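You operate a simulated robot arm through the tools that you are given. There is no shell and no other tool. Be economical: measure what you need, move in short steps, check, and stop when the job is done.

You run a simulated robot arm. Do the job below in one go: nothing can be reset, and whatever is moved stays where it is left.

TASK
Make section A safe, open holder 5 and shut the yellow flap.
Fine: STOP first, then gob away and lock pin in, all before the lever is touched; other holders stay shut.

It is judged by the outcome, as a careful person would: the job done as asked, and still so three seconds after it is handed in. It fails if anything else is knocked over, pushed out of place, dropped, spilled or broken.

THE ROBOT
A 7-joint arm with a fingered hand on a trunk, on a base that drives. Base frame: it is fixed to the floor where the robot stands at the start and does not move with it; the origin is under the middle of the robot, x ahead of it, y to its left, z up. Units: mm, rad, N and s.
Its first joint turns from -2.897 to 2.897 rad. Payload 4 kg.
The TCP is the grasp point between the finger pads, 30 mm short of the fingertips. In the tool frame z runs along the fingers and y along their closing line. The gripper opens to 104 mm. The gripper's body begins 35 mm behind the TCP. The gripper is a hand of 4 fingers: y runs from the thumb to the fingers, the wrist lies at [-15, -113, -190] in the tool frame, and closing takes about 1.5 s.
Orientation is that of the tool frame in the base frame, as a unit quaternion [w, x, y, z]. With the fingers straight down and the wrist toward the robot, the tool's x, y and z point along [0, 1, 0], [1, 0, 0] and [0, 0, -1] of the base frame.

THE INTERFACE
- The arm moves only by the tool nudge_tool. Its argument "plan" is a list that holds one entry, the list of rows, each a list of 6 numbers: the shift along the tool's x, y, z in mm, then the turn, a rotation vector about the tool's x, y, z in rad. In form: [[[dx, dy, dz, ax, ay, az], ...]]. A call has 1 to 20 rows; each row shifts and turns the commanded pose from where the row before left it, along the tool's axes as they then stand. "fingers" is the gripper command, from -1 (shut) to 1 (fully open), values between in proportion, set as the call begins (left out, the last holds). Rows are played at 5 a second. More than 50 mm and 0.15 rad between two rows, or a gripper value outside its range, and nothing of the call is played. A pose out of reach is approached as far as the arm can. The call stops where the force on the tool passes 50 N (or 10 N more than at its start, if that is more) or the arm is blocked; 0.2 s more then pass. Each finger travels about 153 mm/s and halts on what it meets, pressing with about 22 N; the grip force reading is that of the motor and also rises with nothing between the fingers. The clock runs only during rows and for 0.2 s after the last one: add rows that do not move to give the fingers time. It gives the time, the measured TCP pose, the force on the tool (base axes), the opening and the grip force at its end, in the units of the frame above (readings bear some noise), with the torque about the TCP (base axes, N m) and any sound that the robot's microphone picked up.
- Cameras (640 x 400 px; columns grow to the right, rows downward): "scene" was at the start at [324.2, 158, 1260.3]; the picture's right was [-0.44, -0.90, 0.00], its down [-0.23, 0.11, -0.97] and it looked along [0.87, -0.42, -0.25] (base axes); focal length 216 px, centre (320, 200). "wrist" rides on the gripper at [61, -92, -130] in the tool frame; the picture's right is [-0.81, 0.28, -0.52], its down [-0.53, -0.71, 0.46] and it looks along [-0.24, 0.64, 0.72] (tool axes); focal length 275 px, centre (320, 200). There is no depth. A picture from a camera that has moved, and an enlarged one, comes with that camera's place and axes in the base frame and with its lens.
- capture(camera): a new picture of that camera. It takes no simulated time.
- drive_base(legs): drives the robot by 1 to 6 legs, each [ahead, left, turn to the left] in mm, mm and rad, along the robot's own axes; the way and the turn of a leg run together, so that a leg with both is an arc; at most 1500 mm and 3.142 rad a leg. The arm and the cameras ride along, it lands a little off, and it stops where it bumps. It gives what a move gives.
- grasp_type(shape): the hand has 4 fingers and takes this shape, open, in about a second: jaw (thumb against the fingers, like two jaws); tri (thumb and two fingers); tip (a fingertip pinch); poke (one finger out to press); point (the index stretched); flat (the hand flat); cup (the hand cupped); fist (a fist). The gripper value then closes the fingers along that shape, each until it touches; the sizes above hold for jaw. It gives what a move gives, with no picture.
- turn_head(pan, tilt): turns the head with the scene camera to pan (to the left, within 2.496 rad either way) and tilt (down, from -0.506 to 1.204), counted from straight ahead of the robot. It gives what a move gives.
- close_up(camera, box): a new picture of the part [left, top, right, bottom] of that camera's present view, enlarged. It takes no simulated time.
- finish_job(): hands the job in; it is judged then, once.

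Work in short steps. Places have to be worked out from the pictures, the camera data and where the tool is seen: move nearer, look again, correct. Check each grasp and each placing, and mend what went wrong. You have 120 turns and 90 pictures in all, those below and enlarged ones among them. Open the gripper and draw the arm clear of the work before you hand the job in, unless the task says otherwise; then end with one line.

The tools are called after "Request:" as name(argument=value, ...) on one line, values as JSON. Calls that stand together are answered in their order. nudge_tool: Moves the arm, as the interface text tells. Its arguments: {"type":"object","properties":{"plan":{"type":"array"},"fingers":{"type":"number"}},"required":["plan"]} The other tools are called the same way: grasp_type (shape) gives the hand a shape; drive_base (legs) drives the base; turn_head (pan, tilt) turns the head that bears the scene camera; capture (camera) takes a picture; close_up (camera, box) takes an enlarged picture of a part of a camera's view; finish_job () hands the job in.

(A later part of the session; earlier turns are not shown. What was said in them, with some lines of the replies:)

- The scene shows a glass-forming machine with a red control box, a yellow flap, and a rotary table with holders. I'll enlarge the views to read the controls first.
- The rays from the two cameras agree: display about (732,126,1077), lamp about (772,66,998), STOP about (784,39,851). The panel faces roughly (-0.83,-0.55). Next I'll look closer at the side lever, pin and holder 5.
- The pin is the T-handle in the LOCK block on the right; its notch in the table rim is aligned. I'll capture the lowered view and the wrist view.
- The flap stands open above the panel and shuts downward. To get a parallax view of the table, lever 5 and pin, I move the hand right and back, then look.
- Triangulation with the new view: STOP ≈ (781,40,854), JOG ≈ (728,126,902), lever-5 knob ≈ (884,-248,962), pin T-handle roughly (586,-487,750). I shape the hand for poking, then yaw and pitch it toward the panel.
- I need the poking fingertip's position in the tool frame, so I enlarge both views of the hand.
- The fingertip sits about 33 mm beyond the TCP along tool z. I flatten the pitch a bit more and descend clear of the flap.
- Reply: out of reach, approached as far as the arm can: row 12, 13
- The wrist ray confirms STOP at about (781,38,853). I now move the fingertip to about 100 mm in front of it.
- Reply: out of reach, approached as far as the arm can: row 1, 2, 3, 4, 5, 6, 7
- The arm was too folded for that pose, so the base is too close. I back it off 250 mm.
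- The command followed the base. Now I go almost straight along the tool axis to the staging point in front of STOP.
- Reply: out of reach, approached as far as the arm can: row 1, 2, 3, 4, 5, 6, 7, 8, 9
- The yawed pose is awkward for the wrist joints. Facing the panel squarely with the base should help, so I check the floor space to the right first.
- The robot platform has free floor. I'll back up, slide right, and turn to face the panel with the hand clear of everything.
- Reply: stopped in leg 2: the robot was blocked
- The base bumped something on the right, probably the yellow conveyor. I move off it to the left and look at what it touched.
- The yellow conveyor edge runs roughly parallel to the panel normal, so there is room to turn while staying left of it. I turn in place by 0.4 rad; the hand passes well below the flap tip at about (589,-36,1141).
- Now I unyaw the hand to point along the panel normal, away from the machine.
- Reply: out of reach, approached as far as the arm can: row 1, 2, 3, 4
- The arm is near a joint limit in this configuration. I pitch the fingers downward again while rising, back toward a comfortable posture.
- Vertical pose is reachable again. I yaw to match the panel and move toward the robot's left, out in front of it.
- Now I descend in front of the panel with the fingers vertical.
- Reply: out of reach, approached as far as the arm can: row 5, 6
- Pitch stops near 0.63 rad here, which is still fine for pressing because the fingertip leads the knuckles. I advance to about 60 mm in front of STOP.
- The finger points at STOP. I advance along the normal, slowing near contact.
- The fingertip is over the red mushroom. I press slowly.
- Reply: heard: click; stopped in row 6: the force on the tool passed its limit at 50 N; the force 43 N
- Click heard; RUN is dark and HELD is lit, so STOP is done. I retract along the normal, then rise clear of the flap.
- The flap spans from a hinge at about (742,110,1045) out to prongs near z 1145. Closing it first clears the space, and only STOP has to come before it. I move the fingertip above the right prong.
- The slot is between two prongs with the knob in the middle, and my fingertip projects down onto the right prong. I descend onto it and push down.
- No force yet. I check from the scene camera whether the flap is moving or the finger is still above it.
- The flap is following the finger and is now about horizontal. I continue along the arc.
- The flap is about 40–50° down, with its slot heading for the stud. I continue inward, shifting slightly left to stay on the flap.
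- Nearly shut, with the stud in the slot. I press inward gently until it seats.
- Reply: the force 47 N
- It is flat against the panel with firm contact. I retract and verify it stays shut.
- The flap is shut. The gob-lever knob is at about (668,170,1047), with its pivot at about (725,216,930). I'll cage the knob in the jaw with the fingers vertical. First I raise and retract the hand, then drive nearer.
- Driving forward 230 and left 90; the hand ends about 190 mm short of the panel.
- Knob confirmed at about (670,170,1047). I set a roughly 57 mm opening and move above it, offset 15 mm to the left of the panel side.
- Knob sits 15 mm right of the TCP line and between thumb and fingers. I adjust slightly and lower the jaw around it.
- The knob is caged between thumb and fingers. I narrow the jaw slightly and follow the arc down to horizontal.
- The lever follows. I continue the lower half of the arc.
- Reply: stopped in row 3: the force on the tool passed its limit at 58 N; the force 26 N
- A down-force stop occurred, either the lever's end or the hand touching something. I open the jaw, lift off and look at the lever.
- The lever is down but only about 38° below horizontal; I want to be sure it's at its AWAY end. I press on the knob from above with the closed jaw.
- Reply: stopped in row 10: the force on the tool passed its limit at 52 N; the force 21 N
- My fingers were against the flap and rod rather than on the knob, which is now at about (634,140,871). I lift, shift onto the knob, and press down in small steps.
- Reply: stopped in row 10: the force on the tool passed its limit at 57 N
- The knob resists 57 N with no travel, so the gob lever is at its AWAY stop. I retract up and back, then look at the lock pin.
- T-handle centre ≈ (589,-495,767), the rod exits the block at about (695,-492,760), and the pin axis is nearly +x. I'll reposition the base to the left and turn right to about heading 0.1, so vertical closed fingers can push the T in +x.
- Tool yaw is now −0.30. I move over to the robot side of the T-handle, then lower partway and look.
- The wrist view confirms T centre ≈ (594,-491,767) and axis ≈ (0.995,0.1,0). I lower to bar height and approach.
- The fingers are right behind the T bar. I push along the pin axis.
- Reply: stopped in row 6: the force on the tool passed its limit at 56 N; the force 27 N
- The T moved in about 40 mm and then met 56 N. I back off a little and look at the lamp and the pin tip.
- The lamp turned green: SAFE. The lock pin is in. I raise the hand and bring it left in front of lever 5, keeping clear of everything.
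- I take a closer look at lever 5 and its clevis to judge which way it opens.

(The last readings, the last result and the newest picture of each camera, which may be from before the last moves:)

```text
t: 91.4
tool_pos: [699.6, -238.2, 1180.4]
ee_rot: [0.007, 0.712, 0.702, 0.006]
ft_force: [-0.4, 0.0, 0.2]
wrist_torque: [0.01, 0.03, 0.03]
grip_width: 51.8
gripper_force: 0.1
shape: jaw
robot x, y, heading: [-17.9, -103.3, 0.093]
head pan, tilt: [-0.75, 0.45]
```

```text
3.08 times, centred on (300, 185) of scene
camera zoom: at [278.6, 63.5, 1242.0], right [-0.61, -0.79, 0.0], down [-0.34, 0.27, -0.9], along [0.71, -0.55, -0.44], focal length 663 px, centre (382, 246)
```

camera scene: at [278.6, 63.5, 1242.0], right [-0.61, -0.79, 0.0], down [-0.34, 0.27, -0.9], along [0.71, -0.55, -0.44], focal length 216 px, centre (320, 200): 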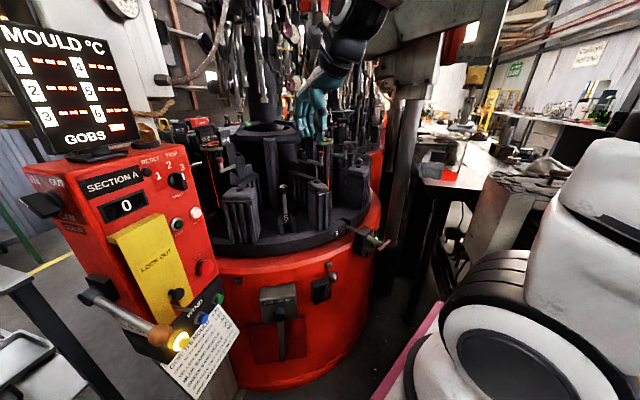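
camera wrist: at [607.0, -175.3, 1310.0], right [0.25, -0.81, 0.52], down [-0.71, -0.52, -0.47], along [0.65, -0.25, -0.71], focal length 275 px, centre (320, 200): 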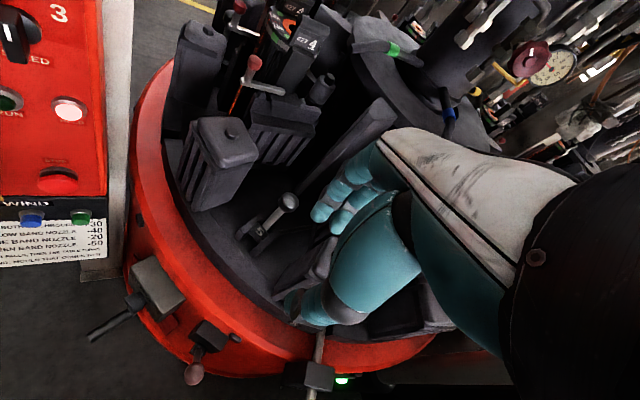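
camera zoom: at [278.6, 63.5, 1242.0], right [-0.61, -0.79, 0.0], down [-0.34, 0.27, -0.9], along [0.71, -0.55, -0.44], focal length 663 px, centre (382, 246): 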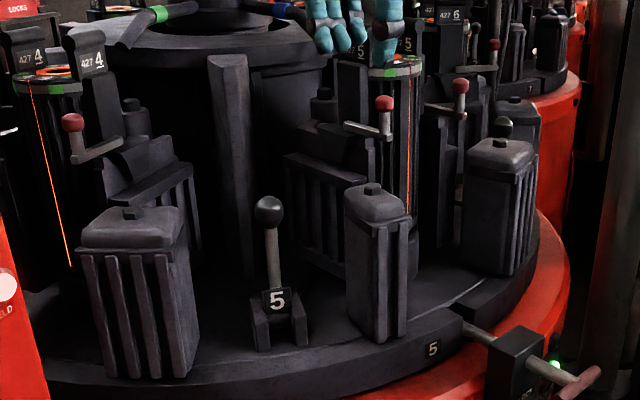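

Lever 5's clevis opens outward along about (−0.95, 0.32), toward the rim, and the knob is at about (889,−250,957). I yaw to that line and come down above the knob with a 62 mm opening.

Request:
nudge_tool(plan=[[[0, 0, 0, 0, 0, 0.104], [0, 0, 0, 0, 0, 0.104], [0, 0, 0, 0, 0, 0.104], [9.6, 36.6, 0, 0, 0, 0], [9.6, 36.6, 0, 0, 0, 0], [9.6, 36.6, 0, 0, 0, 0], [9.6, 36.6, 0, 0, 0, 0], [9.6, 36.6, 0, 0, 0, 0], [0, 0, 37, 0, 0, 0], [0, 0, 37, 0, 0, 0], [0, 0, 37, 0, 0, 0], [0, 0, 37, 0, 0, 0], [0, 0, 0, 0, 0, 0]]], fingers=0.2)

Request:
capture(camera="wrist")

Request:
close_up(camera="scene", box=[200, 80, 400, 250])

```text
t: 94.2
tool_pos: [890.2, -250.8, 1036.9]
ee_rot: [0.007, 0.813, 0.582, 0.007]
ft_force: [0.2, -0.4, -0.7]
wrist_torque: [-0.02, 0.01, 0.02]
grip_width: 62.3
gripper_force: 0.0
shape: jaw
robot x, y, heading: [-17.9, -98.2, 0.085]
head pan, tilt: [-0.75, 0.45]
```

```text
19 pictures are left
camera wrist: at [821.2, -163.9, 1166.1], right [-0.01, -0.85, 0.52], down [-0.84, -0.28, -0.47], along [0.55, -0.44, -0.71], focal length 275 px, centre (320, 200)
```

wrist: 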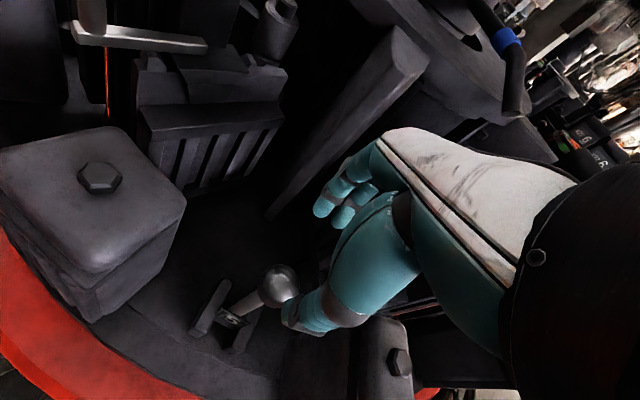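

```text
2.35 times, centred on (300, 165) of scene
camera zoom: at [278.6, 63.5, 1242.0], right [-0.61, -0.79, 0.0], down [-0.34, 0.27, -0.9], along [0.71, -0.55, -0.44], focal length 507 px, centre (367, 282)
```

zoom: 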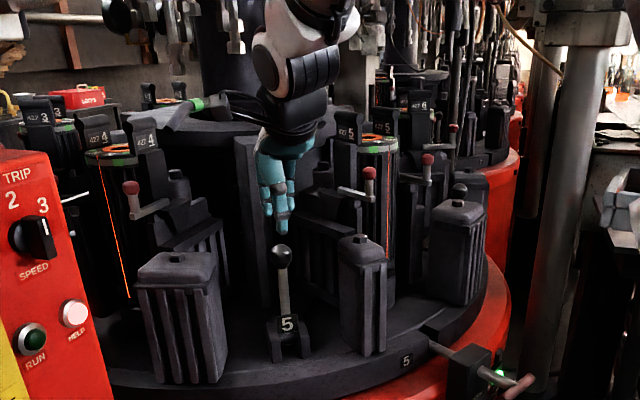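

The knob is centred under the jaw at (887,−252). I lower around it.

Request:
nudge_tool(plan=[[[0, -3, 25, 0, 0, 0], [0, 0, 25, 0, 0, 0], [0, 0, 22, 0, 0, 0], [0, 0, 0, 0, 0, 0]]])

Request:
nudge_tool(plan=[[[0, 0, 0, 0, 0, 0], [0, -12, 1, 0, 0, 0], [0, -12, 1, 0, 0, 0], [0, -12, 3, 0, 0, 0], [0, -12, 4, 0, 0, 0], [0, -12, 5, 0, 0, 0], [0, 0, 0, 0, 0, 0]]], fingers=-0.1)

Request:
close_up(camera="scene", box=[200, 80, 400, 250])

```text
t: 95.2
tool_pos: [887.6, -252.9, 964.1]
ee_rot: [0.006, 0.812, 0.583, 0.007]
ft_force: [0.4, 0.7, -0.8]
wrist_torque: [0.0, 0.0, -0.02]
grip_width: 62.1
gripper_force: 0.1
shape: jaw
robot x, y, heading: [-16.4, -96.7, 0.085]
head pan, tilt: [-0.75, 0.45]
```

```text
t: 96.8
tool_pos: [831.2, -231.2, 948.4]
ee_rot: [0.005, 0.812, 0.583, 0.006]
ft_force: [4.2, 0.5, 7.1]
wrist_torque: [-0.11, -0.35, 0.07]
grip_width: 50.6
gripper_force: 0.2
shape: jaw
robot x, y, heading: [-14.4, -96.1, 0.087]
head pan, tilt: [-0.75, 0.45]
```

```text
2.35 times, centred on (300, 165) of scene
camera zoom: at [278.4, 63.6, 1242.1], right [-0.61, -0.79, 0.0], down [-0.34, 0.27, -0.9], along [0.71, -0.55, -0.44], focal length 507 px, centre (367, 282)
```

zoom: 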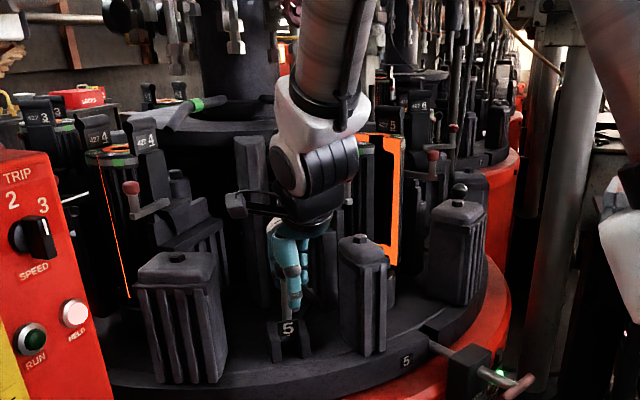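

The orange interior at station 5 is showing, so the holder is opening. I continue the pull along the arc to its end.

Request:
nudge_tool(plan=[[[0, -11, 6, 0, 0, 0], [0, -10, 7, 0, 0, 0], [0, -10, 8, 0, 0, 0], [0, -9, 9, 0, 0, 0], [0, -8, 10, 0, 0, 0], [0, -7, 10, 0, 0, 0], [0, 0, 0, 0, 0, 0]]])

Request:
close_up(camera="scene", box=[200, 80, 400, 250])

```text
t: 98.4
tool_pos: [781.5, -213.4, 898.5]
ee_rot: [0.006, 0.812, 0.584, 0.006]
ft_force: [8.2, 4.6, 7.1]
wrist_torque: [0.0, -0.37, 0.26]
grip_width: 53.2
gripper_force: 0.0
shape: jaw
robot x, y, heading: [-16.4, -102.5, 0.087]
head pan, tilt: [-0.75, 0.45]
```

```text
2.35 times, centred on (300, 165) of scene
camera zoom: at [278.7, 63.7, 1242.0], right [-0.61, -0.79, 0.0], down [-0.34, 0.27, -0.9], along [0.71, -0.55, -0.44], focal length 507 px, centre (367, 282)
```

zoom: 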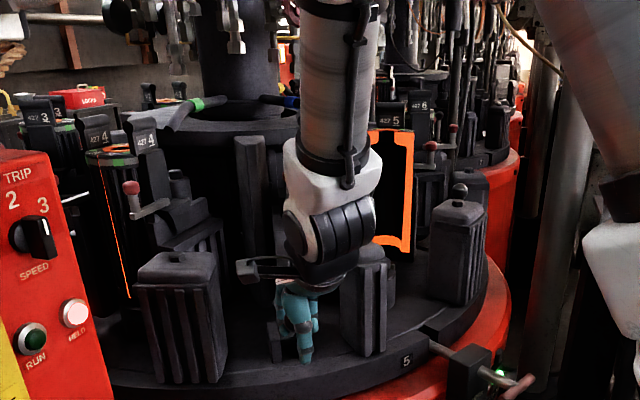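

Still moving with light load. I continue a bit further toward the end stop.

Request:
nudge_tool(plan=[[[0, -6, 9, 0, 0, 0], [0, -5, 9, 0, 0, 0], [0, -4, 9, 0, 0, 0], [0, -3, 9, 0, 0, 0], [0, 0, 0, 0, 0, 0]]])

Request:
capture(camera="wrist")

Request:
close_up(camera="scene", box=[200, 80, 400, 250])

```text
t: 99.3
tool_pos: [774.1, -208.8, 872.9]
ee_rot: [0.012, 0.813, 0.582, 0.014]
ft_force: [1.3, 2.0, 17.6]
wrist_torque: [-0.33, -0.63, -0.04]
grip_width: 48.8
gripper_force: 0.1
shape: jaw
robot x, y, heading: [-12.5, -101.4, 0.083]
head pan, tilt: [-0.75, 0.45]
stopped in row 4: the force on the tool passed its limit at 59 N (the readings are from after the stop); the commanded pose is now the measured one
```

```text
15 pictures are left
camera wrist: at [701.3, -121.4, 1001.8], right [-0.02, -0.85, 0.52], down [-0.83, -0.28, -0.49], along [0.56, -0.44, -0.7], focal length 275 px, centre (320, 200)
```

wrist: 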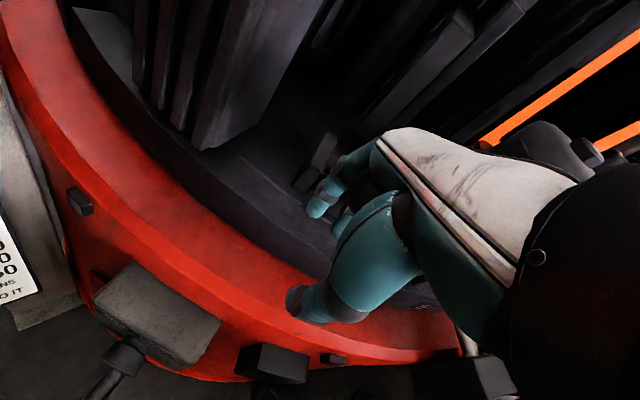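

```text
2.35 times, centred on (300, 165) of scene
camera zoom: at [278.2, 63.7, 1242.1], right [-0.61, -0.79, 0.0], down [-0.34, 0.27, -0.9], along [0.71, -0.55, -0.43], focal length 507 px, centre (367, 282)
```

zoom: 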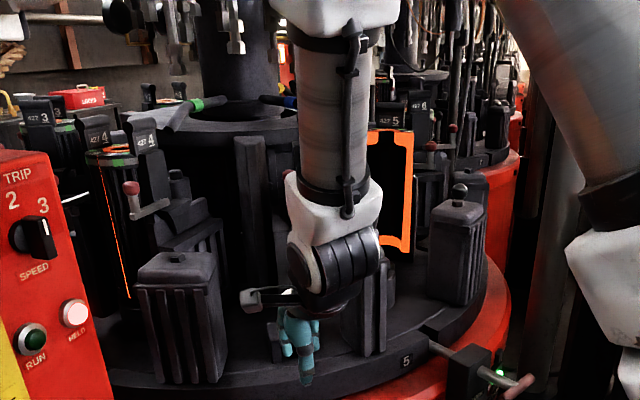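

It stopped firmly with the holder half standing wide open. I open the jaw, lift off and check that it stays.

Request:
nudge_tool(plan=[[[0, 0, -6, 0, 0, 0], [0, 0, -10, 0, 0, 0], [0, 0, -30, 0, 0, 0], [0, 0, -45, 0, 0, 0], [0, -10, -45, 0, 0, 0], [0, -20, -45, 0, 0, 0], [0, -30, -40, 0, 0, 0], [0, -40, -20, 0, 0, 0], [0, -40, 0, 0, 0, 0], [0, 0, 0, 0, 0, 0]]], fingers=0.5)

Request:
close_up(camera="scene", box=[200, 80, 400, 250])

Request:
capture(camera="wrist")

```text
t: 101.5
tool_pos: [629.7, -163.9, 1108.5]
ee_rot: [0.01, 0.812, 0.583, 0.013]
ft_force: [0.7, -0.4, -1.2]
wrist_torque: [0.0, -0.01, 0.02]
grip_width: 77.8
gripper_force: 0.0
shape: jaw
robot x, y, heading: [-13.4, -101.1, 0.087]
head pan, tilt: [-0.75, 0.45]
```

```text
2.35 times, centred on (300, 165) of scene
camera zoom: at [278.7, 63.4, 1242.0], right [-0.61, -0.79, 0.0], down [-0.34, 0.27, -0.9], along [0.71, -0.55, -0.44], focal length 507 px, centre (367, 282)
```

zoom: 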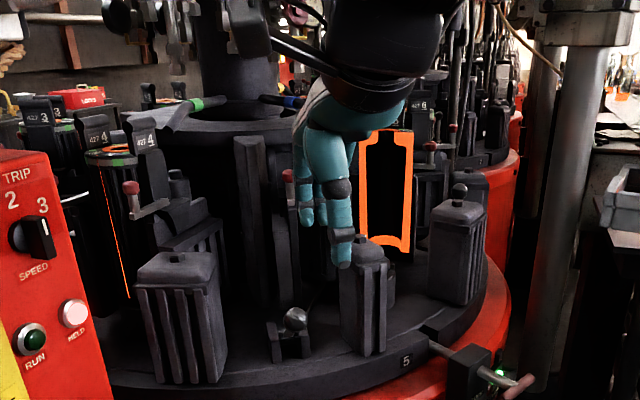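

```text
12 pictures are left
camera wrist: at [558.9, -76.3, 1236.8], right [-0.02, -0.86, 0.52], down [-0.83, -0.28, -0.48], along [0.56, -0.44, -0.71], focal length 275 px, centre (320, 200)
```

wrist: 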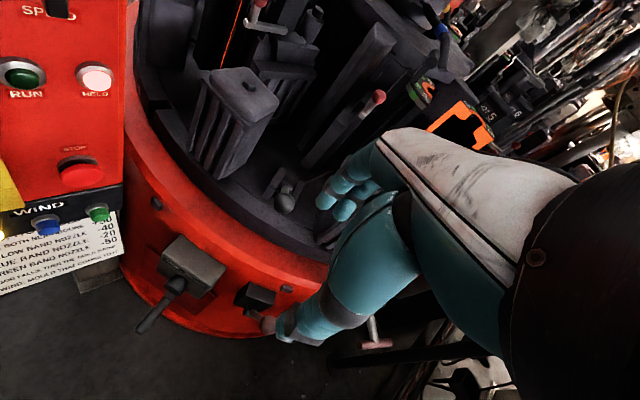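

Holder 5 stands open with its lever down. I draw the arm further clear and check the whole panel, pin and gob lever one last time.

Request:
nudge_tool(plan=[[[0, -25, -30, 0, 0, 0], [0, -25, -30, 0, 0, 0], [0, 0, 0, 0, 0, 0], [0, 0, 0, 0, 0, 0]]], fingers=1)

Request:
drive_base(legs=[[-150, 0, 0]])

Request:
turn_head(pan=-0.3, tilt=0.4)

Request:
capture(camera="scene")

```text
t: 102.5
tool_pos: [584.5, -150.9, 1157.2]
ee_rot: [-0.025, 0.808, 0.588, 0.016]
ft_force: [0.0, -0.1, -0.1]
wrist_torque: [-0.01, 0.02, 0.0]
grip_width: 103.9
gripper_force: 0.0
shape: jaw
robot x, y, heading: [-18.6, -100.2, 0.089]
head pan, tilt: [-0.75, 0.45]
```

```text
t: 103.9
tool_pos: [436.0, -162.6, 1157.1]
ee_rot: [-0.025, 0.807, 0.59, 0.017]
ft_force: [-0.3, -0.2, 0.3]
wrist_torque: [-0.01, 0.02, 0.05]
grip_width: 103.8
gripper_force: 0.1
shape: jaw
robot x, y, heading: [-166.9, -113.6, 0.088]
head pan, tilt: [-0.75, 0.45]
```

```text
t: 104.8
tool_pos: [436.0, -162.4, 1157.1]
ee_rot: [-0.024, 0.807, 0.589, 0.015]
ft_force: [0.5, -0.2, 0.8]
wrist_torque: [0.0, 0.03, 0.02]
grip_width: 103.7
gripper_force: 0.0
shape: jaw
robot x, y, heading: [-165.9, -113.9, 0.087]
head pan, tilt: [-0.3, 0.4]
```

```text
11 pictures are left
camera scene: at [148.2, 87.4, 1246.7], right [-0.21, -0.98, 0.0], down [-0.38, 0.08, -0.92], along [0.9, -0.19, -0.39], focal length 216 px, centre (320, 200)
```

scene: 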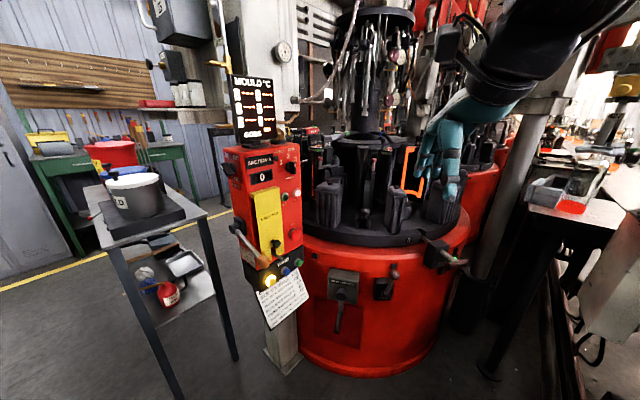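

Overall good. One last close-up of the panel side to confirm the gob lever and flap.

Request:
close_up(camera="scene", box=[210, 130, 320, 300])

Request:
close_up(camera="scene", box=[300, 130, 480, 280])

```text
2.35 times, centred on (265, 215) of scene
camera zoom: at [148.2, 87.4, 1246.7], right [-0.21, -0.98, 0.0], down [-0.38, 0.08, -0.92], along [0.9, -0.19, -0.39], focal length 507 px, centre (449, 165)
```

zoom: 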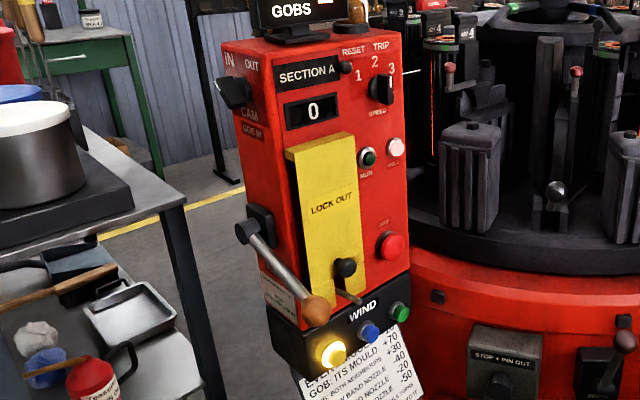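

```text
2.67 times, centred on (390, 205) of scene
camera zoom: at [148.2, 87.4, 1246.7], right [-0.21, -0.98, 0.0], down [-0.38, 0.08, -0.92], along [0.9, -0.19, -0.39], focal length 574 px, centre (133, 187)
```

zoom: 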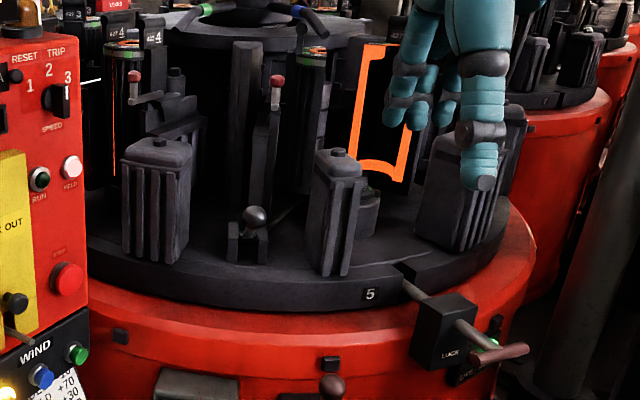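

Panel held, flap shut, gob lever down at AWAY, pin in with the green SAFE lamp, holder 5 open on both halves, and the other holders shut. I hand the job in.

Request:
finish_job()

```text
The job is handed in.
```

Section A is safe: STOP was pressed first, the gob lever is at AWAY and the lock pin is in (green SAFE lamp). Holder 5 is open, the other holders are shut and the yellow flap is closed; the base bumped something on its right while repositioning, probably the yellow conveyor, with nothing seen moved.
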